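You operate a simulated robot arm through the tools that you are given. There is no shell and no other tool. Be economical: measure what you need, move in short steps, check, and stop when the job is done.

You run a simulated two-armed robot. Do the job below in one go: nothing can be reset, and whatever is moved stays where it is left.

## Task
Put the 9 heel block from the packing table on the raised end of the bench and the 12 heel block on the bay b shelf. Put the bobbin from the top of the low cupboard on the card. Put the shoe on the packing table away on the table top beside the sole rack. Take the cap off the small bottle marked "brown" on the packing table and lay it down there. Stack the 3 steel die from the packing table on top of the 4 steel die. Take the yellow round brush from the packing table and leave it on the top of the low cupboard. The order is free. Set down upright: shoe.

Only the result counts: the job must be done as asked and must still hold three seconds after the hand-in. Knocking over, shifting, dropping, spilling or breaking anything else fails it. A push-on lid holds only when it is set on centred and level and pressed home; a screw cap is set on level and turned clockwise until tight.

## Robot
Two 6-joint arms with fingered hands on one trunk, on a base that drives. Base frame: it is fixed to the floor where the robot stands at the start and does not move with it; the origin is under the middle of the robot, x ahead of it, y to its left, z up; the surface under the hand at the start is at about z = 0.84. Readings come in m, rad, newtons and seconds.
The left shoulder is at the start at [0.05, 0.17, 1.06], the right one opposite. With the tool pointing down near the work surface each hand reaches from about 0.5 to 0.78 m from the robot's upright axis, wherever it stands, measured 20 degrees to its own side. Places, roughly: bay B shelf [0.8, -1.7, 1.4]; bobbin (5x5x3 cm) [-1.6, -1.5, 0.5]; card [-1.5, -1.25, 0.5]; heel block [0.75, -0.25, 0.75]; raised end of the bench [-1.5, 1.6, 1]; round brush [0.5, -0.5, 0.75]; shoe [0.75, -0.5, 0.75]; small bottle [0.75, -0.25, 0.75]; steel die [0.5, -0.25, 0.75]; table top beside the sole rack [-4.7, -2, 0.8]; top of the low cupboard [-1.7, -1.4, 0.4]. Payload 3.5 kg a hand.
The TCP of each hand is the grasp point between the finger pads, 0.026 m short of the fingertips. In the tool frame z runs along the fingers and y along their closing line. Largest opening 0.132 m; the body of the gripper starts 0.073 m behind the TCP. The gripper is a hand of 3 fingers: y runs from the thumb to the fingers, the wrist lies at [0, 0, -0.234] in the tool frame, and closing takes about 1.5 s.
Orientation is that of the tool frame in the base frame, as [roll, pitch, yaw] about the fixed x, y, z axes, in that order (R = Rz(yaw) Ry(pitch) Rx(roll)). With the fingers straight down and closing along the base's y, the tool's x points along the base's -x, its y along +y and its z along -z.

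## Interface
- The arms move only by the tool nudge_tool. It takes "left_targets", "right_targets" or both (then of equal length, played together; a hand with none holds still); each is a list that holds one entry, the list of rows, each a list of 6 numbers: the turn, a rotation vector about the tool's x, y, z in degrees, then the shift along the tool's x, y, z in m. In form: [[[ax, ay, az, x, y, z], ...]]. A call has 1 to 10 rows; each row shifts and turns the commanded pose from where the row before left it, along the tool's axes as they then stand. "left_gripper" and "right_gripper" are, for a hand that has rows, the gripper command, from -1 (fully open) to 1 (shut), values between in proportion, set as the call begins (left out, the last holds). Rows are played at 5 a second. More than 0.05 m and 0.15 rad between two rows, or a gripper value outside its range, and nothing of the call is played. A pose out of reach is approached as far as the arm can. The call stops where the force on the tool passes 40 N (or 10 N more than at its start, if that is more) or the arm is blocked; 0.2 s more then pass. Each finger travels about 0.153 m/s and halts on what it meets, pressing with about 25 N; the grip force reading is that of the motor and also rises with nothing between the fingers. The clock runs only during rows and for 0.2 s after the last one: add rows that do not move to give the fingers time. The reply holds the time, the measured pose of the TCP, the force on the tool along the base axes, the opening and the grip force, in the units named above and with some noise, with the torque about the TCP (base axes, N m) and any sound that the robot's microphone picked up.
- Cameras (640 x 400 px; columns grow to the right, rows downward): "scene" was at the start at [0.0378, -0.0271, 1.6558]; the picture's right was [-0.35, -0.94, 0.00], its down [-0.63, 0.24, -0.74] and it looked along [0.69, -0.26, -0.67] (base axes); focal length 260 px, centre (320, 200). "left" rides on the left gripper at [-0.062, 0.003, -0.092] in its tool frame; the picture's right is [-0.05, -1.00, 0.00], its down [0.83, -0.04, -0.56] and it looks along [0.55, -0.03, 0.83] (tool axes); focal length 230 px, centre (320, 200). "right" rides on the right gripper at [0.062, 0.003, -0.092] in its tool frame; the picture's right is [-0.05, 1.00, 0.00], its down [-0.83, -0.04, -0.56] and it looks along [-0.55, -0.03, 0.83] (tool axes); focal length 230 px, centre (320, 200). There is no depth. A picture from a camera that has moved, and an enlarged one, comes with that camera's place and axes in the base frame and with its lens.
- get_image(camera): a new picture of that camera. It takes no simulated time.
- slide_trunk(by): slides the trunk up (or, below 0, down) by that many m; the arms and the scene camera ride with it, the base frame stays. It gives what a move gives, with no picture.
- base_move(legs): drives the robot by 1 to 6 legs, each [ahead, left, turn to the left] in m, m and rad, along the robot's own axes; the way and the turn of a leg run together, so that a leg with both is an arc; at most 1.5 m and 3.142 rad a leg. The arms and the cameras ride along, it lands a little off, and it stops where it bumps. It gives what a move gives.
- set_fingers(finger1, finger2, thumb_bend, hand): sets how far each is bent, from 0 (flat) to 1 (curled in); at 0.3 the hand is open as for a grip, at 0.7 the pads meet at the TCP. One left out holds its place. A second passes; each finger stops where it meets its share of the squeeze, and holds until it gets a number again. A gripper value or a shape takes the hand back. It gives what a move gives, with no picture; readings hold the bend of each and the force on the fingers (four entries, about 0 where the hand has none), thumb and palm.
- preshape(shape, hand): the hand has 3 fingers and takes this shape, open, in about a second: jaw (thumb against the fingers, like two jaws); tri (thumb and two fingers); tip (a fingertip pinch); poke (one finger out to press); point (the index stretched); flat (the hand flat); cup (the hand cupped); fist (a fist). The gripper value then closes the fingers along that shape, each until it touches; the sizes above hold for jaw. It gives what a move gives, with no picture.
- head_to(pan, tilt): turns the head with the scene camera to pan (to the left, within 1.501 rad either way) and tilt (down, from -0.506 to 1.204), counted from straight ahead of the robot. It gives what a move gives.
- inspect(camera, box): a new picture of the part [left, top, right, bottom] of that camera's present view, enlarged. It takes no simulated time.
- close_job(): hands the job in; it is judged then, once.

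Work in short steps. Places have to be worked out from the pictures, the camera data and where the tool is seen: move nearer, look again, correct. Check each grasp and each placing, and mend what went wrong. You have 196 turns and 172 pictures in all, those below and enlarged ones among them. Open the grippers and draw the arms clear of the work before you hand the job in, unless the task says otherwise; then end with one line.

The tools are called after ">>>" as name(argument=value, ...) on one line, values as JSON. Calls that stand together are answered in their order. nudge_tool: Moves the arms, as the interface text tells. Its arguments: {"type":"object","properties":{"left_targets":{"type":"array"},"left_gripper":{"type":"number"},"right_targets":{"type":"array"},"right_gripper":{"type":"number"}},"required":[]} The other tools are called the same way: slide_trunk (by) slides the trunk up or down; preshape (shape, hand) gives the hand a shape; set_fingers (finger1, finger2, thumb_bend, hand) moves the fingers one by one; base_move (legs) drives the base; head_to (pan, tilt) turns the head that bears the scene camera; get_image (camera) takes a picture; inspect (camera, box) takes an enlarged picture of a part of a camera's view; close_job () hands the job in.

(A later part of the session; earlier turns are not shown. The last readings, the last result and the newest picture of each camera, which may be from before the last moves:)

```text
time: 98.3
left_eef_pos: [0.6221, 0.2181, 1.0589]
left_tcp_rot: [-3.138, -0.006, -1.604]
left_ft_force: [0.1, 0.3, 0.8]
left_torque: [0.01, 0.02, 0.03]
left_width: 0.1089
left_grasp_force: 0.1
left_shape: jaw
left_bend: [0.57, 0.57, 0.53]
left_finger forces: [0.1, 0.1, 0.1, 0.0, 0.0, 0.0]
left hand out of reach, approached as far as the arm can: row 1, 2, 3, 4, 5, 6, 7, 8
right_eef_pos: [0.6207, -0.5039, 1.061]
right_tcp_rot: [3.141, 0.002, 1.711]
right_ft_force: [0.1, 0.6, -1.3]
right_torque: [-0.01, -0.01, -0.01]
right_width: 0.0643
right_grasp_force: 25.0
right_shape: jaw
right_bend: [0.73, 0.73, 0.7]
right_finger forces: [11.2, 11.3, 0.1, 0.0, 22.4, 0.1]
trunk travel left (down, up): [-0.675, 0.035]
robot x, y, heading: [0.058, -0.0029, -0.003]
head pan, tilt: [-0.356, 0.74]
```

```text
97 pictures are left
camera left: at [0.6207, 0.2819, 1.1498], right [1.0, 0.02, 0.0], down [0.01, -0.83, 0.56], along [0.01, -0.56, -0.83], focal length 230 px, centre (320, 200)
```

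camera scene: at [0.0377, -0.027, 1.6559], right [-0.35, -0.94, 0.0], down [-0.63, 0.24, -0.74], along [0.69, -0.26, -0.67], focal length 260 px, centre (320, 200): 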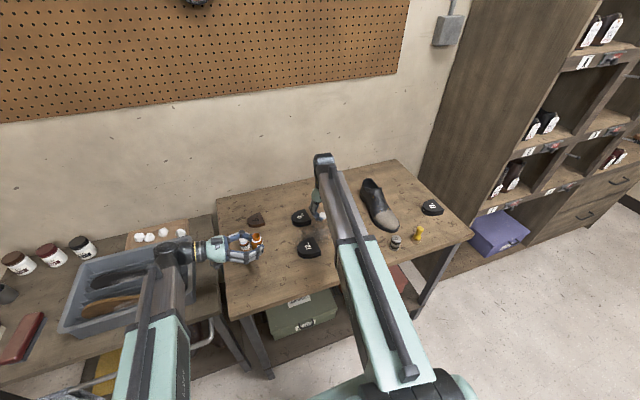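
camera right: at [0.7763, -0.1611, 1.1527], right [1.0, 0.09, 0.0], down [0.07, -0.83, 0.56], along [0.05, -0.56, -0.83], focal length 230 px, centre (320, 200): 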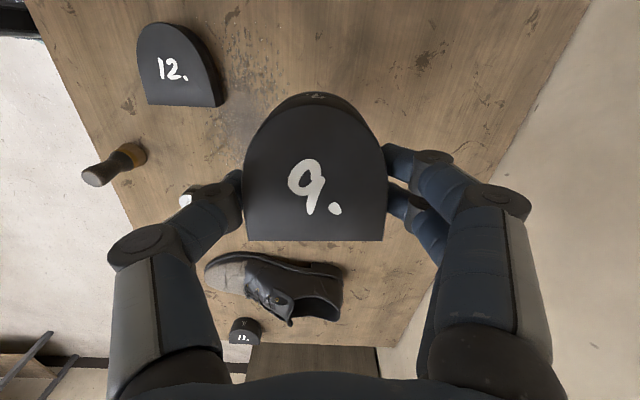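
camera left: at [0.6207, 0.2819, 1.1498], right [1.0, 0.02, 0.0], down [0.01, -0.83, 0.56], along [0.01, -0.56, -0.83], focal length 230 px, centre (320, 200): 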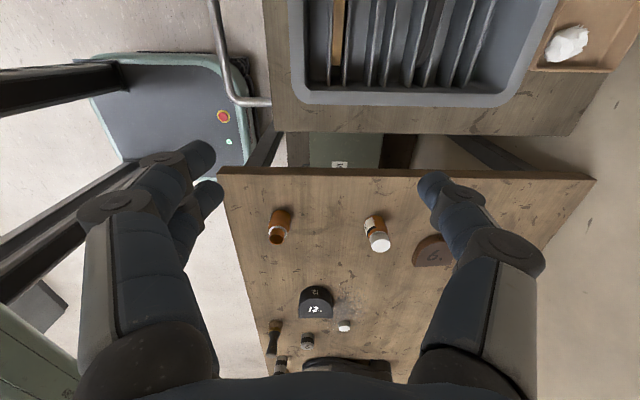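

The left wrist is at its yaw limit here. I'll grip 12 along y instead: turn back 80° and then move over it.

>>> nudge_tool(left_targets=[[[0, 0, 8, 0, 0, 0], [0, 0, 8, 0, 0, 0], [0, 0, 8, 0, 0, 0], [0, 0, 8, 0, 0, 0], [0, 0, 8, 0, 0, 0], [0, 0, 8, 0, 0, 0], [0, 0, 8, 0, 0, 0], [0, 0, 8, 0, 0, 0], [0, 0, 8, 0, 0, 0], [0, 0, 8, 0, 0, 0]]])

>>> nudge_tool(left_targets=[[[0, 0, 0, 0.005, -0.042, 0], [0, 0, 0, 0.005, -0.042, 0], [0, 0, 0, 0.005, -0.042, 0], [0, 0, 0, 0.005, -0.042, 0], [0, 0, 0, 0.005, -0.042, 0], [0, 0, 0, 0.005, -0.042, 0], [0, 0, 0, 0.005, -0.042, 0], [0, 0, 0, 0.005, -0.042, 0], [0, 0, 0, 0.005, -0.042, 0], [0, 0, 0, 0.005, -0.042, 0]]])

>>> get_image(camera="left")

```text
time: 100.5
left_eef_pos: [0.6225, 0.2191, 1.0581]
left_tcp_rot: [-3.14, -0.001, -2.974]
left_ft_force: [0.3, 0.3, 0.6]
left_torque: [-0.02, 0.02, -0.01]
left_width: 0.1091
left_grasp_force: 0.0
left_shape: jaw
left_bend: [0.57, 0.57, 0.53]
left_finger forces: [0.1, 0.0, 0.1, 0.1, 0.0, 0.0]
right_eef_pos: [0.6217, -0.5041, 1.0607]
right_tcp_rot: [3.14, 0.001, 1.712]
right_ft_force: [0.0, 0.5, -1.6]
right_torque: [0.0, 0.01, 0.02]
right_width: 0.0645
right_grasp_force: 25.3
right_shape: jaw
right_bend: [0.73, 0.73, 0.7]
right_finger forces: [11.3, 11.4, 0.1, 0.0, 22.4, 0.1]
trunk travel left (down, up): [-0.675, 0.035]
robot x, y, heading: [0.057, 0.0033, 0.006]
head pan, tilt: [-0.356, 0.74]
```

```text
time: 102.7
left_eef_pos: [0.6401, -0.2031, 1.0565]
left_tcp_rot: [-3.14, -0.001, -2.971]
left_ft_force: [-0.1, -0.1, -0.1]
left_torque: [0.02, -0.05, -0.01]
left_width: 0.1092
left_grasp_force: 0.0
left_shape: jaw
left_bend: [0.57, 0.57, 0.53]
left_finger forces: [0.0, 0.0, 0.1, 0.0, 0.1, 0.0]
right_eef_pos: [0.6213, -0.5042, 1.0601]
right_tcp_rot: [-3.14, 0.001, 1.71]
right_ft_force: [0.4, -0.3, -1.8]
right_torque: [-0.01, -0.01, 0.01]
right_width: 0.0644
right_grasp_force: 25.1
right_shape: jaw
right_bend: [0.73, 0.73, 0.7]
right_finger forces: [11.2, 11.2, 0.0, 0.0, 22.4, 0.0]
trunk travel left (down, up): [-0.675, 0.035]
robot x, y, heading: [0.0574, 0.0031, -0.001]
head pan, tilt: [-0.356, 0.74]
```

```text
96 pictures are left
camera left: at [0.7005, -0.1886, 1.1488], right [0.22, -0.98, 0.0], down [-0.81, -0.18, 0.56], along [-0.54, -0.12, -0.83], focal length 230 px, centre (320, 200)
```

left: 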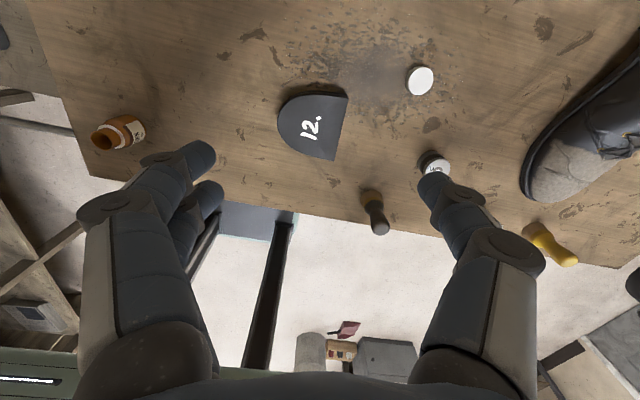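

Block 12 centre ≈(0.616,-0.195), axis within 3° of the hand. I descend to it with a check.

>>> nudge_tool(left_targets=[[[0, 0, 3, 0.022, 0.012, 0], [0, 0, 0, 0, 0, 0.04], [0, 0, 0, 0, 0, 0.04], [0, 0, 0, 0, 0, 0.04], [0, 0, 0, 0, 0, 0.03], [0, 0, 0, 0, 0, 0]]])

>>> get_image(camera="left")

```text
time: 104.1
left_eef_pos: [0.6185, -0.196, 0.9084]
left_tcp_rot: [-3.14, 0.0, -3.027]
left_ft_force: [0.0, 0.3, 0.4]
left_torque: [-0.06, 0.02, -0.02]
left_width: 0.1093
left_grasp_force: 0.0
left_shape: jaw
left_bend: [0.57, 0.57, 0.53]
left_finger forces: [0.1, 0.0, 0.0, 0.1, 0.1, 0.0]
right_eef_pos: [0.621, -0.503, 1.0606]
right_tcp_rot: [3.141, 0.001, 1.711]
right_ft_force: [-0.5, 0.6, -1.2]
right_torque: [-0.01, 0.02, 0.02]
right_width: 0.0643
right_grasp_force: 24.5
right_shape: jaw
right_bend: [0.73, 0.73, 0.7]
right_finger forces: [11.3, 11.3, 0.0, 0.0, 22.4, 0.0]
trunk travel left (down, up): [-0.675, 0.035]
robot x, y, heading: [0.0573, -0.0008, 0.003]
head pan, tilt: [-0.356, 0.74]
```

```text
95 pictures are left
camera left: at [0.6789, -0.1849, 0.9995], right [0.17, -0.99, 0.0], down [-0.82, -0.14, 0.56], along [-0.55, -0.09, -0.83], focal length 230 px, centre (320, 200)
```

left: 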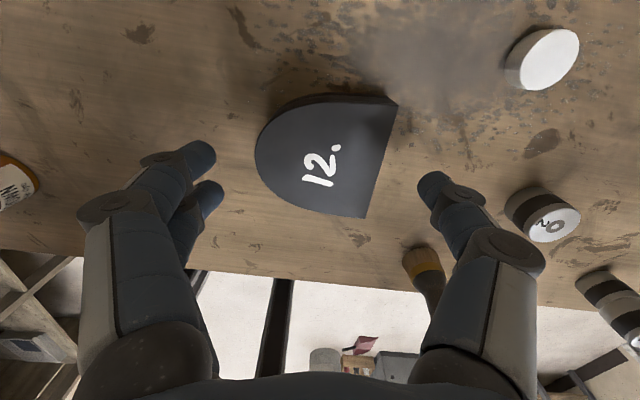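

Rotate 4.5° to square up, descend to 0.869, close and lift.

>>> nudge_tool(left_targets=[[[0, 0, 4.5, 0, 0.002, 0], [0, 0, 0, 0, 0, 0.02], [0, 0, 0, 0, 0, 0.018], [0, 0, 0, 0, 0, 0]]])

>>> nudge_tool(left_targets=[[[0, 0, 0, 0, 0, 0], [0, 0, 0, 0, 0, 0], [0, 0, 0, 0, 0, 0], [0, 0, 0, 0, 0, 0], [0, 0, 0, 0, 0, 0], [0, 0, 0, 0, 0, -0.03], [0, 0, 0, 0, 0, -0.04], [0, 0, 0, 0, 0, -0.04], [0, 0, 0, 0, 0, -0.04], [0, 0, 0, 0, 0, -0.04]]], left_gripper=1)

>>> get_image(camera="left")

```text
time: 105.1
left_eef_pos: [0.6168, -0.1933, 0.87]
left_tcp_rot: [-3.141, 0.0, -3.104]
left_ft_force: [0.0, 0.1, 0.3]
left_torque: [0.04, 0.0, -0.02]
left_width: 0.1091
left_grasp_force: 0.1
left_shape: jaw
left_bend: [0.57, 0.57, 0.53]
left_finger forces: [0.0, 0.0, 0.1, 0.0, 0.1, 0.1]
right_eef_pos: [0.6208, -0.5028, 1.0613]
right_tcp_rot: [3.142, 0.002, 1.71]
right_ft_force: [-0.4, 0.8, -0.7]
right_torque: [-0.02, 0.02, 0.03]
right_width: 0.0645
right_grasp_force: 25.2
right_shape: jaw
right_bend: [0.73, 0.73, 0.7]
right_finger forces: [11.4, 11.3, 0.0, 0.0, 22.4, 0.2]
trunk travel left (down, up): [-0.675, 0.035]
robot x, y, heading: [0.0576, -0.0038, 0.005]
head pan, tilt: [-0.356, 0.74]
```

```text
time: 107.3
left_eef_pos: [0.6168, -0.192, 1.0611]
left_tcp_rot: [-3.141, 0.001, -3.104]
left_ft_force: [0.5, -0.5, -2.3]
left_torque: [0.01, -0.03, 0.04]
left_width: 0.0702
left_grasp_force: 24.6
left_shape: jaw
left_bend: [0.72, 0.73, 0.7]
left_finger forces: [11.7, 11.3, 0.1, 0.0, 22.6, 0.0]
right_eef_pos: [0.621, -0.5041, 1.0607]
right_tcp_rot: [-3.141, 0.002, 1.71]
right_ft_force: [-0.3, 0.3, -2.2]
right_torque: [-0.01, -0.02, -0.02]
right_width: 0.0641
right_grasp_force: 25.4
right_shape: jaw
right_bend: [0.73, 0.73, 0.7]
right_finger forces: [11.3, 11.3, 0.0, 0.0, 22.4, 0.1]
trunk travel left (down, up): [-0.675, 0.035]
robot x, y, heading: [0.0615, 0.0034, 0.002]
head pan, tilt: [-0.356, 0.74]
```

```text
94 pictures are left
camera left: at [0.6795, -0.1862, 1.1521], right [0.09, -1.0, 0.0], down [-0.83, -0.07, 0.56], along [-0.55, -0.05, -0.83], focal length 230 px, centre (320, 200)
```

left: 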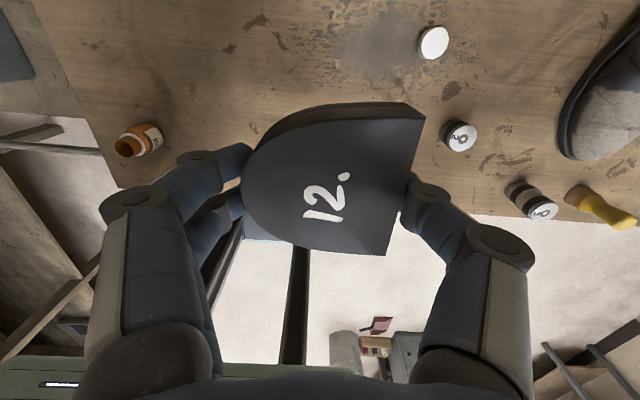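

Both blocks held. I bring the left hand back to its side, back the base off the table, and turn the head to look at the shelf unit on the right.

>>> nudge_tool(left_targets=[[[0, 0, 0, 0.01, 0.045, 0], [0, 0, 0, 0.01, 0.045, 0], [0, 0, 0, 0.01, 0.045, 0], [0, 0, 0, 0.01, 0.045, 0], [0, 0, 0, 0.01, 0.045, 0], [0, 0, 0, 0.01, 0.045, 0], [0, 0, 0, 0.01, 0.045, 0], [0, 0, 0, 0, 0.04, 0]]])

>>> base_move(legs=[[-0.5, 0, 0]])

>>> head_to(pan=-1.0, tilt=0.25)

>>> get_image(camera="scene")

```text
time: 109.1
left_eef_pos: [0.5375, 0.1605, 1.0594]
left_tcp_rot: [-3.14, -0.001, -3.104]
left_ft_force: [-0.1, 0.3, -1.4]
left_torque: [0.01, 0.02, 0.03]
left_width: 0.07
left_grasp_force: 24.9
left_shape: jaw
left_bend: [0.72, 0.73, 0.7]
left_finger forces: [12.1, 11.6, 0.0, 0.0, 22.8, 0.0]
right_eef_pos: [0.6214, -0.5026, 1.0614]
right_tcp_rot: [3.141, 0.002, 1.71]
right_ft_force: [0.8, 0.6, -1.5]
right_torque: [-0.04, -0.01, 0.0]
right_width: 0.0644
right_grasp_force: 25.1
right_shape: jaw
right_bend: [0.73, 0.73, 0.7]
right_finger forces: [11.2, 11.3, 0.1, 0.1, 22.5, 0.1]
trunk travel left (down, up): [-0.675, 0.035]
robot x, y, heading: [0.058, -0.0023, 0.001]
head pan, tilt: [-0.356, 0.74]
```

```text
time: 112.0
left_eef_pos: [0.036, 0.1601, 1.0602]
left_tcp_rot: [-3.139, 0.0, -3.106]
left_ft_force: [-0.3, 0.1, -1.9]
left_torque: [0.04, -0.02, 0.02]
left_width: 0.0703
left_grasp_force: 25.1
left_shape: jaw
left_bend: [0.72, 0.73, 0.7]
left_finger forces: [12.1, 11.5, 0.1, 0.0, 22.9, 0.0]
right_eef_pos: [0.1208, -0.5035, 1.0617]
right_tcp_rot: [3.141, 0.004, 1.712]
right_ft_force: [0.2, 0.3, -0.3]
right_torque: [-0.01, 0.0, 0.01]
right_width: 0.064
right_grasp_force: 25.4
right_shape: jaw
right_bend: [0.73, 0.73, 0.7]
right_finger forces: [11.1, 11.3, 0.0, 0.0, 22.4, 0.0]
trunk travel left (down, up): [-0.675, 0.035]
robot x, y, heading: [-0.4414, -0.0011, 0.006]
head pan, tilt: [-0.356, 0.74]
```

```text
time: 113.0
left_eef_pos: [0.0372, 0.1595, 1.0598]
left_tcp_rot: [-3.14, 0.0, -3.107]
left_ft_force: [0.7, -0.2, -1.6]
left_torque: [-0.02, 0.02, 0.01]
left_width: 0.0699
left_grasp_force: 25.5
left_shape: jaw
left_bend: [0.72, 0.73, 0.7]
left_finger forces: [12.1, 11.5, 0.1, 0.1, 23.0, 0.0]
right_eef_pos: [0.1206, -0.5041, 1.0607]
right_tcp_rot: [-3.14, 0.001, 1.712]
right_ft_force: [-0.5, 0.8, -2.0]
right_torque: [0.01, 0.02, 0.01]
right_width: 0.0643
right_grasp_force: 25.0
right_shape: jaw
right_bend: [0.73, 0.73, 0.7]
right_finger forces: [11.3, 11.3, 0.0, 0.0, 22.4, 0.0]
trunk travel left (down, up): [-0.675, 0.035]
robot x, y, heading: [-0.4421, -0.003, 0.001]
head pan, tilt: [-1.0, 0.25]
```

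```text
93 pictures are left
camera scene: at [-0.4299, -0.0772, 1.7], right [-0.84, -0.54, 0.0], down [-0.13, 0.21, -0.97], along [0.53, -0.81, -0.25], focal length 260 px, centre (320, 200)
```

scene: 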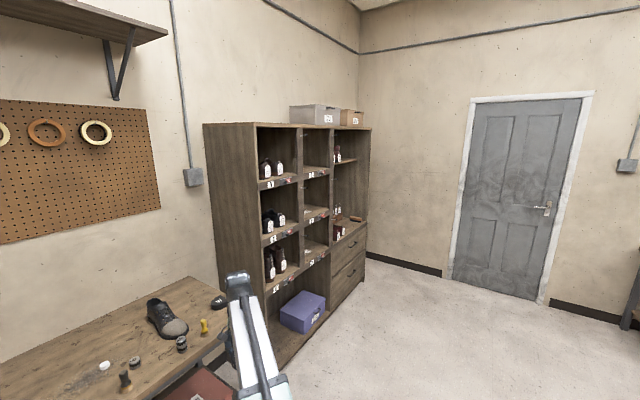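

The shelf unit stands beyond the table, facing -x. I enlarge it to read the bay labels.

>>> inspect(camera="scene", box=[230, 110, 390, 310])

```text
2.00 times, centred on (310, 210) of scene
camera zoom: at [-0.4299, -0.0772, 1.7], right [-0.84, -0.54, 0.0], down [-0.13, 0.21, -0.97], along [0.53, -0.81, -0.25], focal length 520 px, centre (340, 180)
```

zoom: 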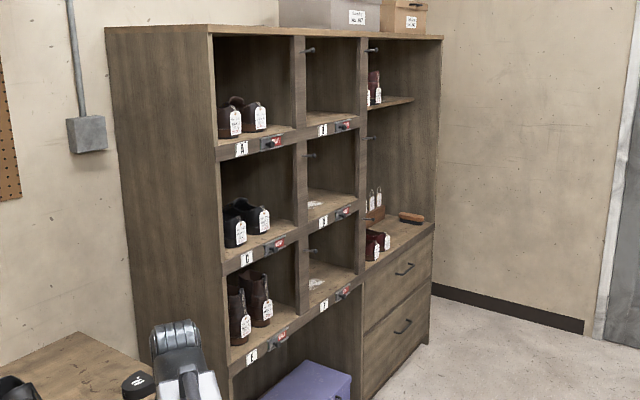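

Bay B is the empty top-middle bay (shelf at z≈1.4). I tuck the right hand in, drive to the right in front of the shelf, and look.

>>> nudge_tool(right_targets=[[[0, 0, 0, 0, -0.045, 0], [0, 0, 0, 0, -0.045, 0], [0, 0, 0, 0, -0.045, 0], [0, 0, 0, 0, -0.045, 0], [0, 0, 0, 0, -0.045, 0], [0, 0, 0, 0, -0.045, 0], [0, 0, 0, 0, -0.045, 0]]])

>>> base_move(legs=[[0, -1.4, 0], [0, -0.4, 0]])

>>> head_to(pan=0.2, tilt=0.15)

>>> get_image(camera="scene")

```text
time: 114.6
left_eef_pos: [0.0366, 0.1587, 1.0591]
left_tcp_rot: [-3.138, 0.001, -3.105]
left_ft_force: [0.4, 0.6, -1.7]
left_torque: [0.03, 0.01, -0.02]
left_width: 0.07
left_grasp_force: 25.0
left_shape: jaw
left_bend: [0.72, 0.73, 0.7]
left_finger forces: [12.1, 11.5, 0.0, 0.1, 22.8, 0.0]
right_eef_pos: [-0.1918, -0.5481, 1.0597]
right_tcp_rot: [-3.141, 0.001, 1.71]
right_ft_force: [0.5, 0.3, -2.3]
right_torque: [-0.04, 0.02, 0.01]
right_width: 0.0645
right_grasp_force: 25.1
right_shape: jaw
right_bend: [0.73, 0.73, 0.7]
right_finger forces: [11.3, 11.4, 0.1, 0.1, 22.6, 0.0]
trunk travel left (down, up): [-0.675, 0.035]
robot x, y, heading: [-0.442, 0.0011, 0.003]
head pan, tilt: [-1.0, 0.25]
```

```text
time: 123.7
left_eef_pos: [0.0515, -1.6269, 1.0601]
left_tcp_rot: [3.14, 0.001, -3.091]
left_ft_force: [-1.2, -0.4, -1.6]
left_torque: [0.03, 0.0, 0.01]
left_width: 0.07
left_grasp_force: 25.5
left_shape: jaw
left_bend: [0.72, 0.73, 0.7]
left_finger forces: [12.1, 11.5, 0.0, 0.1, 23.0, 0.0]
right_eef_pos: [-0.1651, -2.3384, 1.0576]
right_tcp_rot: [-3.141, 0.002, 1.723]
right_ft_force: [-0.8, -0.4, -1.6]
right_torque: [0.02, -0.01, -0.03]
right_width: 0.0644
right_grasp_force: 25.0
right_shape: jaw
right_bend: [0.73, 0.73, 0.7]
right_finger forces: [11.2, 11.5, 0.1, 0.0, 22.5, 0.0]
trunk travel left (down, up): [-0.675, 0.035]
robot x, y, heading: [-0.4255, -1.7925, 0.015]
head pan, tilt: [-1.0, 0.25]
```

```text
time: 125.1
left_eef_pos: [0.0521, -1.6263, 1.0597]
left_tcp_rot: [-3.139, -0.001, -3.092]
left_ft_force: [-0.2, 0.3, -1.8]
left_torque: [0.03, -0.04, 0.03]
left_width: 0.0699
left_grasp_force: 25.3
left_shape: jaw
left_bend: [0.72, 0.73, 0.7]
left_finger forces: [12.2, 11.6, 0.1, 0.0, 22.8, 0.0]
right_eef_pos: [-0.1641, -2.3376, 1.0584]
right_tcp_rot: [-3.14, 0.001, 1.723]
right_ft_force: [-1.4, 0.3, -1.2]
right_torque: [0.0, 0.02, 0.04]
right_width: 0.0643
right_grasp_force: 25.0
right_shape: jaw
right_bend: [0.73, 0.73, 0.7]
right_finger forces: [11.4, 11.3, 0.0, 0.0, 22.6, 0.0]
trunk travel left (down, up): [-0.675, 0.035]
robot x, y, heading: [-0.4277, -1.7925, 0.015]
head pan, tilt: [0.201, 0.15]
```

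```text
91 pictures are left
camera scene: at [-0.3724, -1.7714, 1.7094], right [0.21, -0.98, 0.0], down [-0.15, -0.03, -0.99], along [0.97, 0.21, -0.15], focal length 260 px, centre (320, 200)
```

scene: 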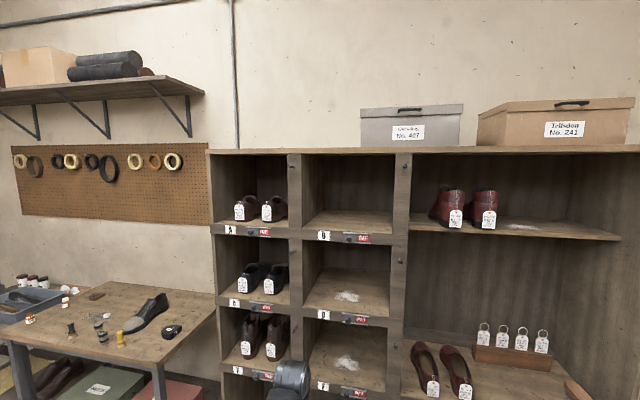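

Bay B opening measured roughly: x_front≈0.70, y from -1.46 to -1.84, z from 1.40 to 1.72. I take a zoom here, then drive 0.3 m closer and take another to triangulate.

>>> inspect(camera="scene", box=[280, 140, 440, 260])

>>> base_move(legs=[[0.35, 0, -0.015]])

>>> get_image(camera="scene")

```text
3.33 times, centred on (360, 200) of scene
camera zoom: at [-0.3724, -1.7714, 1.7094], right [0.21, -0.98, 0.0], down [-0.15, -0.03, -0.99], along [0.97, 0.21, -0.15], focal length 867 px, centre (187, 200)
```

zoom: 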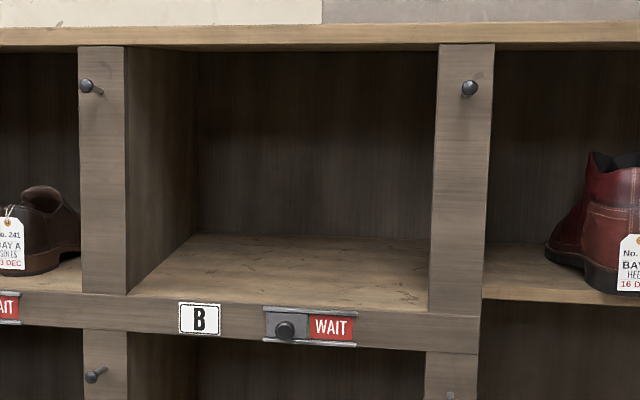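

```text
time: 127.3
left_eef_pos: [0.4061, -1.6323, 1.0594]
left_tcp_rot: [-3.14, 0.0, -3.109]
left_ft_force: [-0.1, -0.5, -1.8]
left_torque: [0.0, 0.04, -0.02]
left_width: 0.0699
left_grasp_force: 24.9
left_shape: jaw
left_bend: [0.72, 0.73, 0.7]
left_finger forces: [12.1, 11.4, 0.1, 0.0, 22.9, 0.0]
right_eef_pos: [0.1764, -2.34, 1.0576]
right_tcp_rot: [3.141, 0.002, 1.707]
right_ft_force: [-0.4, 0.0, -1.3]
right_torque: [0.0, 0.01, -0.01]
right_width: 0.0645
right_grasp_force: 25.6
right_shape: jaw
right_bend: [0.73, 0.73, 0.7]
right_finger forces: [11.3, 11.5, 0.0, 0.1, 22.5, 0.0]
trunk travel left (down, up): [-0.675, 0.035]
robot x, y, heading: [-0.0711, -1.7904, -0.0]
head pan, tilt: [0.201, 0.15]
```

```text
89 pictures are left
camera scene: at [-0.021, -1.77, 1.7093], right [0.2, -0.98, 0.0], down [-0.15, -0.03, -0.99], along [0.97, 0.19, -0.15], focal length 260 px, centre (320, 200)
```

scene: 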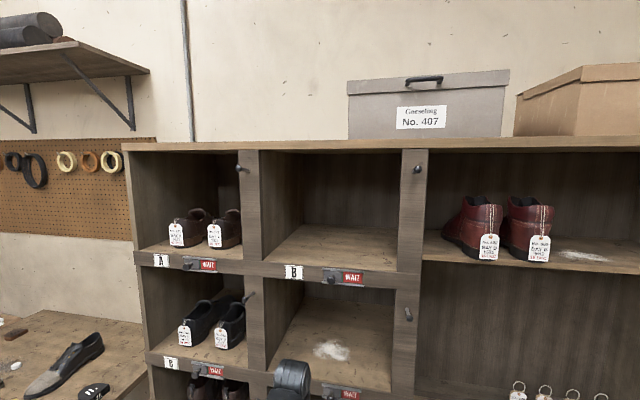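

Triangulation gives shelf front x≈0.60, shelf top z≈1.44, bay y from -1.49 to -1.835, height 0.29. I raise the trunk and the left hand, and tilt it 35° forward.

>>> slide_trunk(by=0.034)

>>> nudge_tool(left_targets=[[[0, 0, 0, 0, 0, -0.043], [0, 0, 0, 0, 0, -0.043], [0, 0, 0, 0, 0, -0.043], [0, 0, 0, 0, 0, -0.043], [0, 0, 0, 0, 0, -0.043], [0, 0, 0, 0, 0, -0.043], [0, 0, 0, 0, 0, -0.043], [0, 0, 0, 0, 0, -0.043], [0, 0, 0, 0, 0, -0.043], [0, 0, 0, 0, 0, -0.043]]])

>>> nudge_tool(left_targets=[[[0, -8, 0, 0, 0, 0], [0, -8, 0, 0, 0, 0], [0, -8, 0, 0, 0, 0], [0, -8, 0, 0, 0, 0], [0, -3, 0, 0, 0, 0], [0, 0, 0, 0, 0, 0]]])

>>> get_image(camera="scene")

```text
time: 128.1
left_eef_pos: [0.4053, -1.6315, 1.0943]
left_tcp_rot: [-3.139, -0.001, -3.108]
left_ft_force: [-0.2, -0.3, -1.5]
left_torque: [0.03, -0.03, -0.01]
left_width: 0.07
left_grasp_force: 25.1
left_shape: jaw
left_bend: [0.72, 0.73, 0.7]
left_finger forces: [12.1, 11.5, 0.0, 0.0, 22.7, 0.0]
right_eef_pos: [0.1769, -2.3393, 1.0917]
right_tcp_rot: [3.141, 0.002, 1.706]
right_ft_force: [0.9, 0.6, -1.8]
right_torque: [0.01, -0.02, 0.0]
right_width: 0.0642
right_grasp_force: 24.7
right_shape: jaw
right_bend: [0.73, 0.73, 0.7]
right_finger forces: [11.4, 11.4, 0.0, 0.0, 22.6, 0.1]
trunk travel left (down, up): [-0.709, 0.001]
robot x, y, heading: [-0.0757, -1.7919, -0.002]
head pan, tilt: [0.201, 0.15]
```

```text
time: 130.3
left_eef_pos: [0.5278, -1.6338, 1.2597]
left_tcp_rot: [-3.138, 0.019, -3.11]
left_ft_force: [-0.1, -0.2, -1.1]
left_torque: [-0.02, 0.0, 0.03]
left_width: 0.07
left_grasp_force: 24.7
left_shape: jaw
left_bend: [0.72, 0.73, 0.7]
left_finger forces: [12.2, 11.4, 0.0, 0.0, 22.9, 0.0]
left hand out of reach, approached as far as the arm can: row 3, 4, 5, 6, 7, 8, 9, 10
right_eef_pos: [0.1761, -2.3389, 1.0917]
right_tcp_rot: [3.14, 0.004, 1.707]
right_ft_force: [-1.3, -0.1, -2.2]
right_torque: [-0.03, -0.01, 0.0]
right_width: 0.0643
right_grasp_force: 24.7
right_shape: jaw
right_bend: [0.73, 0.73, 0.7]
right_finger forces: [11.4, 11.3, 0.0, 0.1, 22.5, 0.0]
trunk travel left (down, up): [-0.709, 0.001]
robot x, y, heading: [-0.0738, -1.7902, 0.0]
head pan, tilt: [0.201, 0.15]
```

```text
time: 131.7
left_eef_pos: [0.5256, -1.6355, 1.2582]
left_tcp_rot: [-3.14, 0.612, -3.106]
left_ft_force: [0.5, 0.1, -1.5]
left_torque: [0.03, 0.03, -0.02]
left_width: 0.07
left_grasp_force: 24.5
left_shape: jaw
left_bend: [0.72, 0.73, 0.7]
left_finger forces: [12.1, 11.8, 0.1, 0.0, 22.8, 0.0]
right_eef_pos: [0.1757, -2.339, 1.0908]
right_tcp_rot: [-3.139, 0.0, 1.707]
right_ft_force: [-0.5, -0.2, -1.6]
right_torque: [-0.02, 0.0, 0.02]
right_width: 0.0641
right_grasp_force: 25.1
right_shape: jaw
right_bend: [0.73, 0.73, 0.7]
right_finger forces: [11.4, 11.4, 0.0, 0.1, 22.5, 0.0]
trunk travel left (down, up): [-0.709, 0.001]
robot x, y, heading: [-0.073, -1.7903, -0.004]
head pan, tilt: [0.201, 0.15]
```

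```text
88 pictures are left
camera scene: at [-0.0224, -1.77, 1.7434], right [0.2, -0.98, 0.0], down [-0.15, -0.03, -0.99], along [0.97, 0.2, -0.15], focal length 260 px, centre (320, 200)
```

scene: 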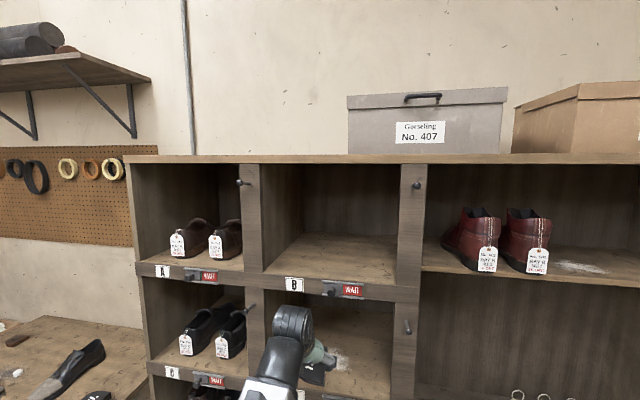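

Tool-down is out of reach at that height; a more forward tilt helps. I back up 12 cm, tilt to 55°, and lift to z≈1.56.

>>> base_move(legs=[[-0.12, 0, 0]])

>>> nudge_tool(left_targets=[[[0, -8, 0, 0, 0, 0], [0, -8, 0, 0, 0, 0], [0, -4, 0, 0, 0, 0], [0, 0, 0, -0.0369, 0, -0.0258], [0, 0, 0, -0.0369, 0, -0.0258], [0, 0, 0, -0.0369, 0, -0.0258], [0, 0, 0, -0.0369, 0, -0.0258], [0, 0, 0, -0.0369, 0, -0.0258], [0, 0, 0, -0.0369, 0, -0.0258], [0, 0, 0, -0.0369, 0, -0.0258]]])

>>> get_image(camera="scene")

```text
time: 133.0
left_eef_pos: [0.402, -1.6339, 1.2603]
left_tcp_rot: [-3.14, 0.615, -3.107]
left_ft_force: [-0.1, 0.7, -1.5]
left_torque: [0.02, -0.01, -0.01]
left_width: 0.0699
left_grasp_force: 24.8
left_shape: jaw
left_bend: [0.72, 0.73, 0.7]
left_finger forces: [12.2, 11.6, 0.0, 0.1, 22.8, 0.0]
right_eef_pos: [0.0517, -2.3391, 1.0947]
right_tcp_rot: [3.14, 0.004, 1.706]
right_ft_force: [-0.4, -0.6, -1.3]
right_torque: [0.01, 0.0, 0.01]
right_width: 0.0641
right_grasp_force: 25.4
right_shape: jaw
right_bend: [0.73, 0.73, 0.7]
right_finger forces: [11.2, 11.3, 0.0, 0.1, 22.5, 0.1]
trunk travel left (down, up): [-0.709, 0.001]
robot x, y, heading: [-0.1906, -1.7904, -0.004]
head pan, tilt: [0.201, 0.15]
```

```text
time: 135.2
left_eef_pos: [0.4654, -1.6363, 1.5571]
left_tcp_rot: [-3.14, 0.96, -3.104]
left_ft_force: [-0.6, -0.1, -1.6]
left_torque: [0.01, 0.03, 0.03]
left_width: 0.0699
left_grasp_force: 24.6
left_shape: jaw
left_bend: [0.72, 0.73, 0.7]
left_finger forces: [12.1, 11.7, 0.0, 0.0, 22.8, 0.0]
left hand out of reach, approached as far as the arm can: row 2, 3, 9, 10
right_eef_pos: [0.0546, -2.3405, 1.092]
right_tcp_rot: [-3.14, 0.002, 1.708]
right_ft_force: [0.3, 1.5, -2.2]
right_torque: [-0.01, -0.01, 0.0]
right_width: 0.0645
right_grasp_force: 24.9
right_shape: jaw
right_bend: [0.73, 0.73, 0.7]
right_finger forces: [11.3, 11.5, 0.0, 0.0, 22.5, 0.0]
trunk travel left (down, up): [-0.709, 0.001]
robot x, y, heading: [-0.191, -1.7889, 0.001]
head pan, tilt: [0.201, 0.15]
```

```text
87 pictures are left
camera scene: at [-0.1439, -1.77, 1.7433], right [0.2, -0.98, 0.0], down [-0.15, -0.03, -0.99], along [0.97, 0.2, -0.15], focal length 260 px, centre (320, 200)
```

scene: 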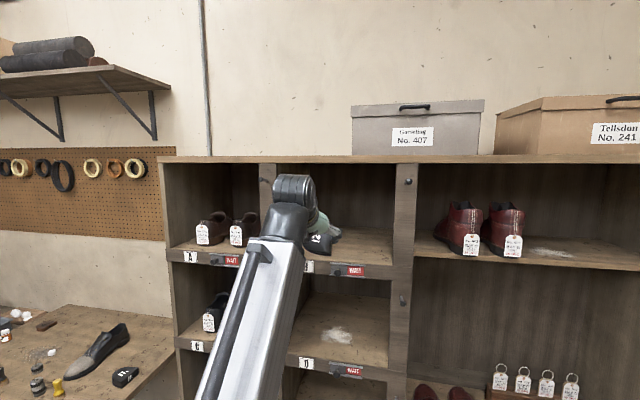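

Height reached with a 55° tilt. I drive forward 0.235 so the block enters bay B (TCP to x≈0.70, y≈-1.655).

>>> base_move(legs=[[0.235, -0.018, 0]])

>>> get_image(camera="scene")

```text
time: 136.9
left_eef_pos: [0.7003, -1.655, 1.5552]
left_tcp_rot: [-3.14, 0.958, -3.104]
left_ft_force: [0.6, -0.4, -1.4]
left_torque: [0.01, 0.0, 0.0]
left_width: 0.07
left_grasp_force: 25.0
left_shape: jaw
left_bend: [0.72, 0.73, 0.7]
left_finger forces: [12.1, 11.9, 0.0, 0.0, 22.8, 0.0]
right_eef_pos: [0.2889, -2.3577, 1.0919]
right_tcp_rot: [-3.14, 0.002, 1.708]
right_ft_force: [0.5, -0.4, -1.3]
right_torque: [-0.02, 0.02, 0.0]
right_width: 0.0642
right_grasp_force: 24.7
right_shape: jaw
right_bend: [0.73, 0.73, 0.7]
right_finger forces: [11.3, 11.3, 0.0, 0.0, 22.5, 0.1]
trunk travel left (down, up): [-0.709, 0.001]
robot x, y, heading: [0.0398, -1.8083, -0.005]
head pan, tilt: [0.201, 0.15]
```

```text
86 pictures are left
camera scene: at [0.0914, -1.7885, 1.7433], right [0.2, -0.98, 0.0], down [-0.15, -0.03, -0.99], along [0.97, 0.2, -0.15], focal length 260 px, centre (320, 200)
```

scene: 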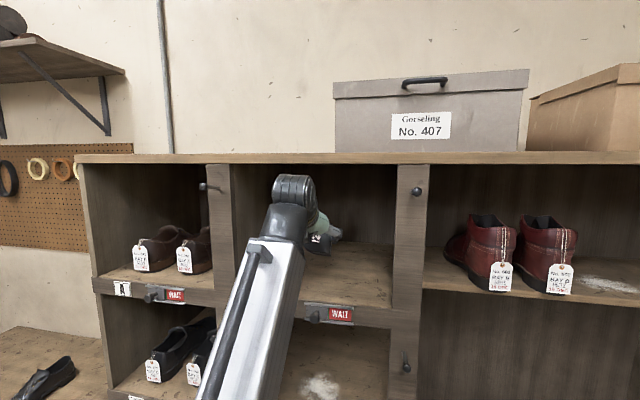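

The block is inside the bay. I lower it gently until its near edge touches the shelf.

>>> nudge_tool(left_targets=[[[0, 0, 0, 0.0205, 0, 0.0144], [0, 0, 0, 0.0123, 0, 0.0086], [0, 0, 0, 0.0041, 0, 0.0029], [0, 0, 0, 0.0041, 0, 0.0029], [0, 0, 0, 0.0041, 0, 0.0029], [0, 0, 0, 0.0041, 0, 0.0029], [0, 0, 0, 0, 0, 0]]])

>>> inspect(camera="scene", box=[220, 150, 420, 290])

```text
time: 138.5
left_eef_pos: [0.6987, -1.655, 1.4964]
left_tcp_rot: [-3.138, 0.96, -3.105]
left_ft_force: [-0.5, -0.5, -1.5]
left_torque: [0.0, 0.02, -0.05]
left_width: 0.0701
left_grasp_force: 25.0
left_shape: jaw
left_bend: [0.72, 0.73, 0.7]
left_finger forces: [12.1, 11.7, 0.0, 0.0, 22.7, 0.0]
right_eef_pos: [0.288, -2.3573, 1.0926]
right_tcp_rot: [-3.141, 0.0, 1.71]
right_ft_force: [0.2, 0.2, -0.6]
right_torque: [-0.02, 0.02, 0.03]
right_width: 0.0642
right_grasp_force: 24.8
right_shape: jaw
right_bend: [0.73, 0.73, 0.7]
right_finger forces: [11.3, 11.3, 0.0, 0.1, 22.5, 0.1]
trunk travel left (down, up): [-0.709, 0.001]
robot x, y, heading: [0.0432, -1.8108, -0.0]
head pan, tilt: [0.201, 0.15]
```

```text
2.86 times, centred on (320, 220) of scene
camera zoom: at [0.0894, -1.7884, 1.7434], right [0.2, -0.98, 0.0], down [-0.15, -0.03, -0.99], along [0.97, 0.2, -0.15], focal length 743 px, centre (320, 143)
```

zoom: 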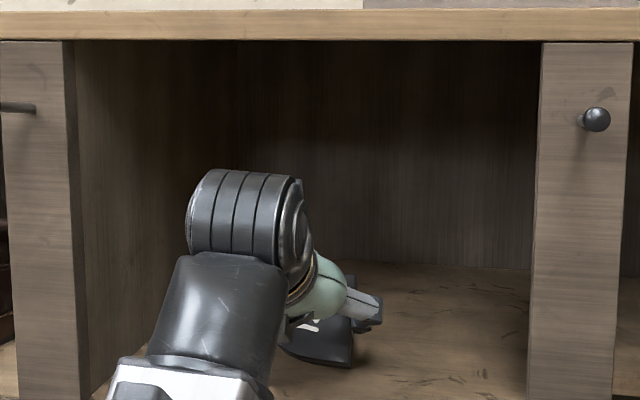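

No contact yet; continue in 4 mm steps.

>>> nudge_tool(left_targets=[[[0, 0, 0, 0.0033, 0, 0.0023], [0, 0, 0, 0.0033, 0, 0.0023], [0, 0, 0, 0.0033, 0, 0.0023], [0, 0, 0, 0.0033, 0, 0.0023], [0, 0, 0, 0.0033, 0, 0.0023], [0, 0, 0, 0.0033, 0, 0.0023], [0, 0, 0, 0.0033, 0, 0.0023], [0, 0, 0, 0.0033, 0, 0.0023]]])

>>> inspect(camera="scene", box=[220, 150, 420, 290])

```text
time: 139.8
left_eef_pos: [0.6991, -1.655, 1.4837]
left_tcp_rot: [-3.139, 0.978, -3.101]
left_ft_force: [2.1, 1.3, 15.2]
left_torque: [-0.26, -0.14, 0.07]
left_width: 0.0698
left_grasp_force: 25.1
left_shape: jaw
left_bend: [0.72, 0.73, 0.71]
left_finger forces: [14.3, 13.1, 0.0, 0.0, 25.5, 0.0]
right_eef_pos: [0.2874, -2.357, 1.0924]
right_tcp_rot: [-3.141, 0.002, 1.706]
right_ft_force: [0.3, -0.7, -1.9]
right_torque: [0.01, -0.03, -0.01]
right_width: 0.0642
right_grasp_force: 24.9
right_shape: jaw
right_bend: [0.73, 0.73, 0.7]
right_finger forces: [11.3, 11.3, 0.0, 0.0, 22.5, 0.0]
trunk travel left (down, up): [-0.709, 0.001]
robot x, y, heading: [0.0386, -1.8102, -0.0]
head pan, tilt: [0.201, 0.15]
stopped in row 6 (left hand): the force on the tool passed its limit at 43 N (the readings are from after the stop); the commanded pose is now the measured one
```

```text
2.86 times, centred on (320, 220) of scene
camera zoom: at [0.0889, -1.7885, 1.7431], right [0.2, -0.98, 0.0], down [-0.15, -0.03, -0.99], along [0.97, 0.2, -0.15], focal length 743 px, centre (320, 143)
```

zoom: 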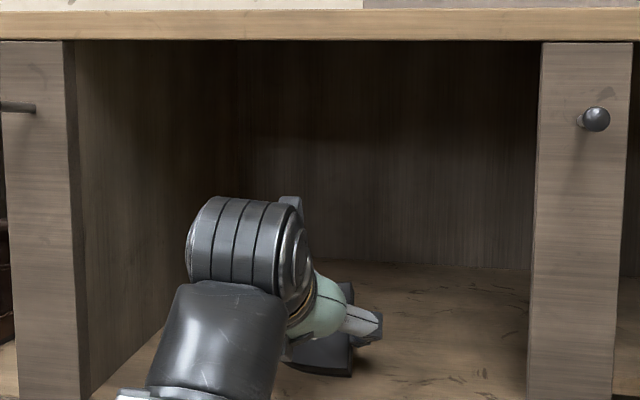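

Contact with the shelf. The block's centre of mass is forward of the contact edge, so it will settle flat inward. I open moderately and let it settle.

>>> nudge_tool(left_targets=[[[0, 0, 0, 0, 0, 0], [0, 0, 0, 0, 0, 0], [0, 0, 0, 0, 0, 0], [0, 0, 0, 0, 0, 0], [0, 0, 0, 0, 0, 0]]], left_gripper=-0.5)

>>> inspect(camera="scene", box=[220, 150, 420, 290])

>>> get_image(camera="left")

```text
time: 141.0
left_eef_pos: [0.6999, -1.6537, 1.4804]
left_tcp_rot: [-3.14, 0.975, -3.102]
left_ft_force: [0.3, -0.2, -0.3]
left_torque: [0.0, 0.01, -0.02]
left_width: 0.0986
left_grasp_force: 0.0
left_shape: jaw
left_bend: [0.64, 0.64, 0.6]
left_finger forces: [0.0, 0.0, 0.1, 0.0, 0.1, 0.0]
right_eef_pos: [0.2878, -2.357, 1.0929]
right_tcp_rot: [3.141, 0.001, 1.707]
right_ft_force: [-1.0, -0.5, -1.3]
right_torque: [0.0, 0.01, -0.06]
right_width: 0.0643
right_grasp_force: 24.6
right_shape: jaw
right_bend: [0.73, 0.73, 0.7]
right_finger forces: [11.2, 11.4, 0.0, 0.1, 22.5, 0.0]
trunk travel left (down, up): [-0.709, 0.001]
robot x, y, heading: [0.0377, -1.8056, -0.005]
head pan, tilt: [0.201, 0.15]
```

```text
2.86 times, centred on (320, 220) of scene
camera zoom: at [0.0894, -1.7883, 1.7434], right [0.2, -0.98, 0.0], down [-0.15, -0.03, -0.99], along [0.97, 0.2, -0.15], focal length 743 px, centre (320, 143)
```

zoom: 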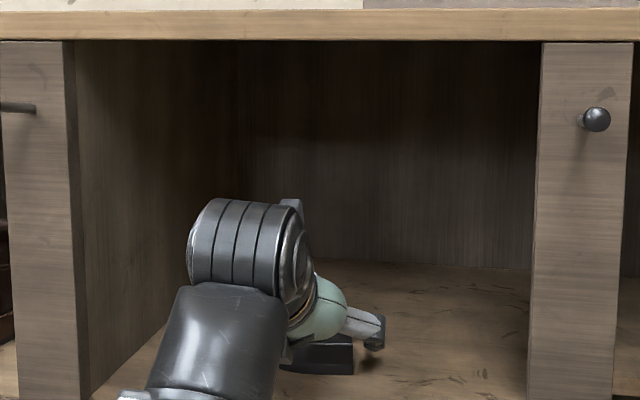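

```text
82 pictures are left
camera left: at [0.6581, -1.6525, 1.5829], right [0.07, -1.0, 0.04], down [-0.92, -0.08, -0.37], along [0.38, -0.02, -0.93], focal length 230 px, centre (320, 200)
```

left: 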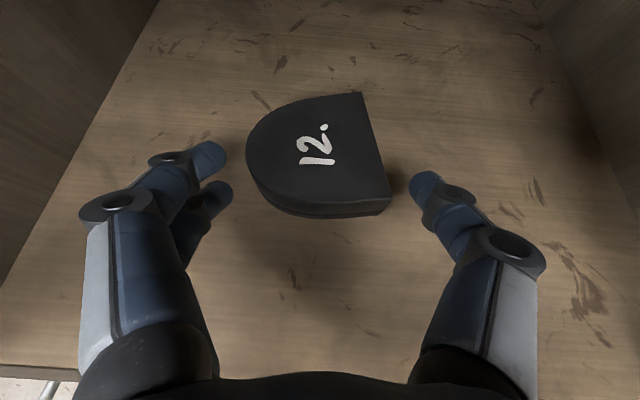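

Block 12 lies flat in bay B. I retreat the hand along its axis, and back the base away.

>>> nudge_tool(left_targets=[[[0, 0, 0, 0, 0, -0.025], [0, 0, 0, 0, 0, -0.025], [0, 0, 0, 0, 0, -0.025]]])

>>> base_move(legs=[[-0.5, 0, 0]])

>>> inspect(camera="scene", box=[200, 120, 440, 280])

```text
time: 141.8
left_eef_pos: [0.6558, -1.6572, 1.5091]
left_tcp_rot: [-3.14, 0.972, -3.104]
left_ft_force: [-0.3, 0.1, 0.3]
left_torque: [0.03, 0.0, 0.0]
left_width: 0.0987
left_grasp_force: 0.0
left_shape: jaw
left_bend: [0.64, 0.64, 0.6]
left_finger forces: [0.0, 0.1, 0.1, 0.0, 0.1, 0.0]
left hand out of reach, approached as far as the arm can: row 3
right_eef_pos: [0.2892, -2.3571, 1.093]
right_tcp_rot: [3.141, 0.002, 1.708]
right_ft_force: [0.2, 0.4, -1.5]
right_torque: [0.0, 0.0, 0.02]
right_width: 0.0642
right_grasp_force: 24.5
right_shape: jaw
right_bend: [0.73, 0.73, 0.7]
right_finger forces: [11.4, 11.4, 0.0, 0.0, 22.5, 0.0]
trunk travel left (down, up): [-0.709, 0.001]
robot x, y, heading: [0.0373, -1.8062, 0.003]
head pan, tilt: [0.201, 0.15]
```

```text
time: 144.7
left_eef_pos: [0.1547, -1.6561, 1.5096]
left_tcp_rot: [-3.139, 0.973, -3.105]
left_ft_force: [-0.3, -0.3, 0.1]
left_torque: [0.01, 0.01, -0.01]
left_width: 0.0985
left_grasp_force: 0.0
left_shape: jaw
left_bend: [0.64, 0.64, 0.6]
left_finger forces: [0.0, 0.0, 0.0, 0.0, 0.0, 0.1]
right_eef_pos: [-0.2139, -2.3568, 1.0918]
right_tcp_rot: [3.14, 0.002, 1.707]
right_ft_force: [0.3, 0.2, -1.1]
right_torque: [-0.01, -0.03, 0.0]
right_width: 0.0645
right_grasp_force: 24.9
right_shape: jaw
right_bend: [0.73, 0.73, 0.7]
right_finger forces: [11.2, 11.5, 0.1, 0.1, 22.5, 0.1]
trunk travel left (down, up): [-0.709, 0.001]
robot x, y, heading: [-0.4603, -1.8107, 0.004]
head pan, tilt: [0.201, 0.15]
```

```text
2.50 times, centred on (320, 200) of scene
camera zoom: at [-0.4117, -1.7876, 1.7434], right [0.2, -0.98, 0.0], down [-0.15, -0.03, -0.99], along [0.97, 0.19, -0.15], focal length 650 px, centre (320, 200)
```

zoom: 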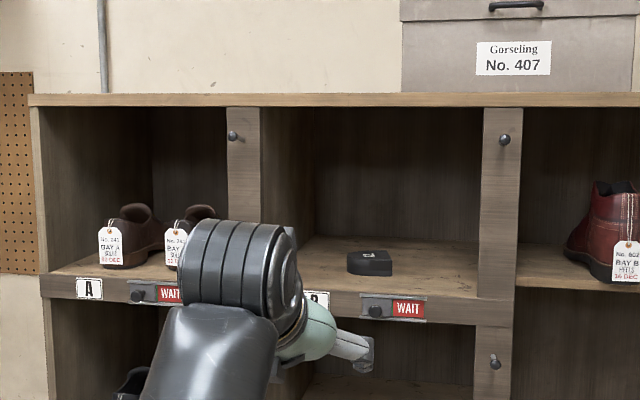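

Block 12 is on the bay B shelf. I lower and straighten the left hand, then drive to the table for the yellow brush (left hand).

>>> nudge_tool(left_targets=[[[0, 0, 0, 0.037, 0, 0.0255], [0, 0, 0, 0.037, 0, 0.0255], [0, 0, 0, 0.037, 0, 0.0255], [0, 0, 0, 0.037, 0, 0.0255], [0, 0, 0, 0.037, 0, 0.0255], [0, 0, 0, 0.037, 0, 0.0255], [0, 0, 0, 0.037, 0, 0.0255], [0, 0, 0, 0.037, 0, 0.0255], [0, 8, 0, 0, 0, 0], [0, 8, 0, 0, 0, 0]]])

>>> nudge_tool(left_targets=[[[0, 8, 0, 0, 0, 0], [0, 8, 0, 0, 0, 0], [0, 8, 0, 0, 0, 0], [0, 8, 0, 0, 0, 0], [0, 7.7, 0, 0, 0, 0], [0, 0, 2, 0, 0, 0]]])

>>> base_move(legs=[[0, 1.0, 0], [0.36, 0, 0]])

>>> get_image(camera="left")

```text
time: 146.9
left_eef_pos: [0.2001, -1.6587, 1.1613]
left_tcp_rot: [-3.138, 0.693, -3.105]
left_ft_force: [-0.5, 0.3, 0.2]
left_torque: [-0.02, 0.0, 0.0]
left_width: 0.0987
left_grasp_force: 0.0
left_shape: jaw
left_bend: [0.64, 0.64, 0.6]
left_finger forces: [0.1, 0.0, 0.0, 0.0, 0.1, 0.0]
left hand out of reach, approached as far as the arm can: row 6, 7, 8
right_eef_pos: [-0.2116, -2.3565, 1.0919]
right_tcp_rot: [-3.141, 0.002, 1.706]
right_ft_force: [-0.7, -0.4, -1.2]
right_torque: [0.04, 0.0, 0.0]
right_width: 0.0642
right_grasp_force: 25.3
right_shape: jaw
right_bend: [0.73, 0.73, 0.7]
right_finger forces: [11.3, 11.4, 0.1, 0.0, 22.5, 0.1]
trunk travel left (down, up): [-0.709, 0.001]
robot x, y, heading: [-0.4634, -1.8073, -0.001]
head pan, tilt: [0.201, 0.15]
```

```text
time: 148.3
left_eef_pos: [0.1995, -1.6595, 1.1611]
left_tcp_rot: [-3.14, 0.001, 3.141]
left_ft_force: [-0.4, 1.0, 0.4]
left_torque: [-0.02, 0.0, 0.01]
left_width: 0.0987
left_grasp_force: 0.1
left_shape: jaw
left_bend: [0.64, 0.64, 0.6]
left_finger forces: [0.0, 0.1, 0.0, 0.1, 0.1, 0.0]
right_eef_pos: [-0.2128, -2.3581, 1.0917]
right_tcp_rot: [-3.141, 0.002, 1.708]
right_ft_force: [-0.3, 0.5, -2.0]
right_torque: [-0.01, -0.01, 0.02]
right_width: 0.0643
right_grasp_force: 25.4
right_shape: jaw
right_bend: [0.73, 0.73, 0.7]
right_finger forces: [11.4, 11.5, 0.0, 0.1, 22.5, 0.1]
trunk travel left (down, up): [-0.709, 0.001]
robot x, y, heading: [-0.4606, -1.8097, 0.0]
head pan, tilt: [0.201, 0.15]
```

```text
time: 155.3
left_eef_pos: [0.5626, -0.6887, 1.1618]
left_tcp_rot: [-3.138, 0.0, 3.131]
left_ft_force: [0.2, 0.1, 0.0]
left_torque: [-0.02, 0.02, 0.01]
left_width: 0.0987
left_grasp_force: 0.1
left_shape: jaw
left_bend: [0.64, 0.64, 0.6]
left_finger forces: [0.0, 0.1, 0.0, 0.1, 0.0, 0.0]
right_eef_pos: [0.144, -1.38, 1.0909]
right_tcp_rot: [-3.141, 0.001, 1.693]
right_ft_force: [0.3, 0.6, -1.3]
right_torque: [-0.04, -0.01, -0.01]
right_width: 0.0642
right_grasp_force: 25.1
right_shape: jaw
right_bend: [0.73, 0.73, 0.7]
right_finger forces: [11.2, 11.3, 0.1, 0.1, 22.4, 0.0]
trunk travel left (down, up): [-0.709, 0.001]
robot x, y, heading: [-0.1029, -0.8297, -0.014]
head pan, tilt: [0.201, 0.15]
```

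```text
80 pictures are left
camera left: at [0.6246, -0.6853, 1.2536], right [0.04, -1.0, 0.0], down [-0.83, -0.03, 0.56], along [-0.55, -0.02, -0.83], focal length 230 px, centre (320, 200)
```

left: 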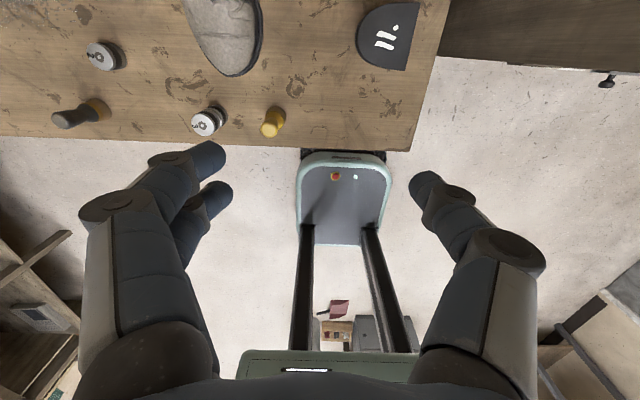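

The yellow brush is at about (0.527,-0.612). I move above it with the gripper half closed and look.

>>> nudge_tool(left_targets=[[[0, 0, 0, 0.019, 0.039, 0], [0, 0, 0, 0.017, 0.038, 0], [0, 0, 0, 0, 0, 0.04], [0, 0, 0, 0, 0, 0.04], [0, 0, 0, 0, 0, 0.04], [0, 0, 0, 0, 0, 0.04], [0, 0, 0, 0, 0, 0.03], [0, 0, 0, 0, 0, 0]]], left_gripper=0.1)

>>> get_image(camera="left")

```text
time: 157.1
left_eef_pos: [0.5275, -0.6116, 0.9729]
left_tcp_rot: [-3.139, 0.002, 3.13]
left_ft_force: [0.1, 0.2, 0.5]
left_torque: [-0.01, 0.0, 0.01]
left_width: 0.0601
left_grasp_force: 0.0
left_shape: jaw
left_bend: [0.73, 0.73, 0.7]
left_finger forces: [0.0, 0.0, 0.0, 0.0, 0.0, 0.0]
right_eef_pos: [0.141, -1.3804, 1.0923]
right_tcp_rot: [-3.141, 0.0, 1.695]
right_ft_force: [-0.3, 0.5, -1.4]
right_torque: [0.02, -0.03, 0.04]
right_width: 0.0644
right_grasp_force: 25.0
right_shape: jaw
right_bend: [0.73, 0.73, 0.7]
right_finger forces: [11.3, 11.4, 0.0, 0.0, 22.5, 0.0]
trunk travel left (down, up): [-0.709, 0.001]
robot x, y, heading: [-0.0998, -0.83, -0.016]
head pan, tilt: [0.201, 0.15]
```

```text
79 pictures are left
camera left: at [0.589, -0.6085, 1.0651], right [0.04, -1.0, 0.0], down [-0.83, -0.03, 0.55], along [-0.55, -0.02, -0.83], focal length 230 px, centre (320, 200)
```

left: 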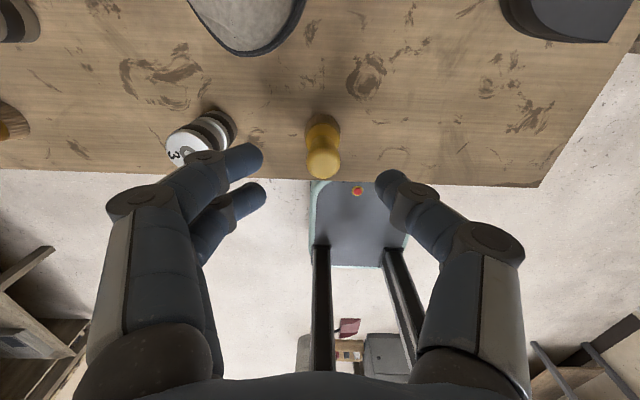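

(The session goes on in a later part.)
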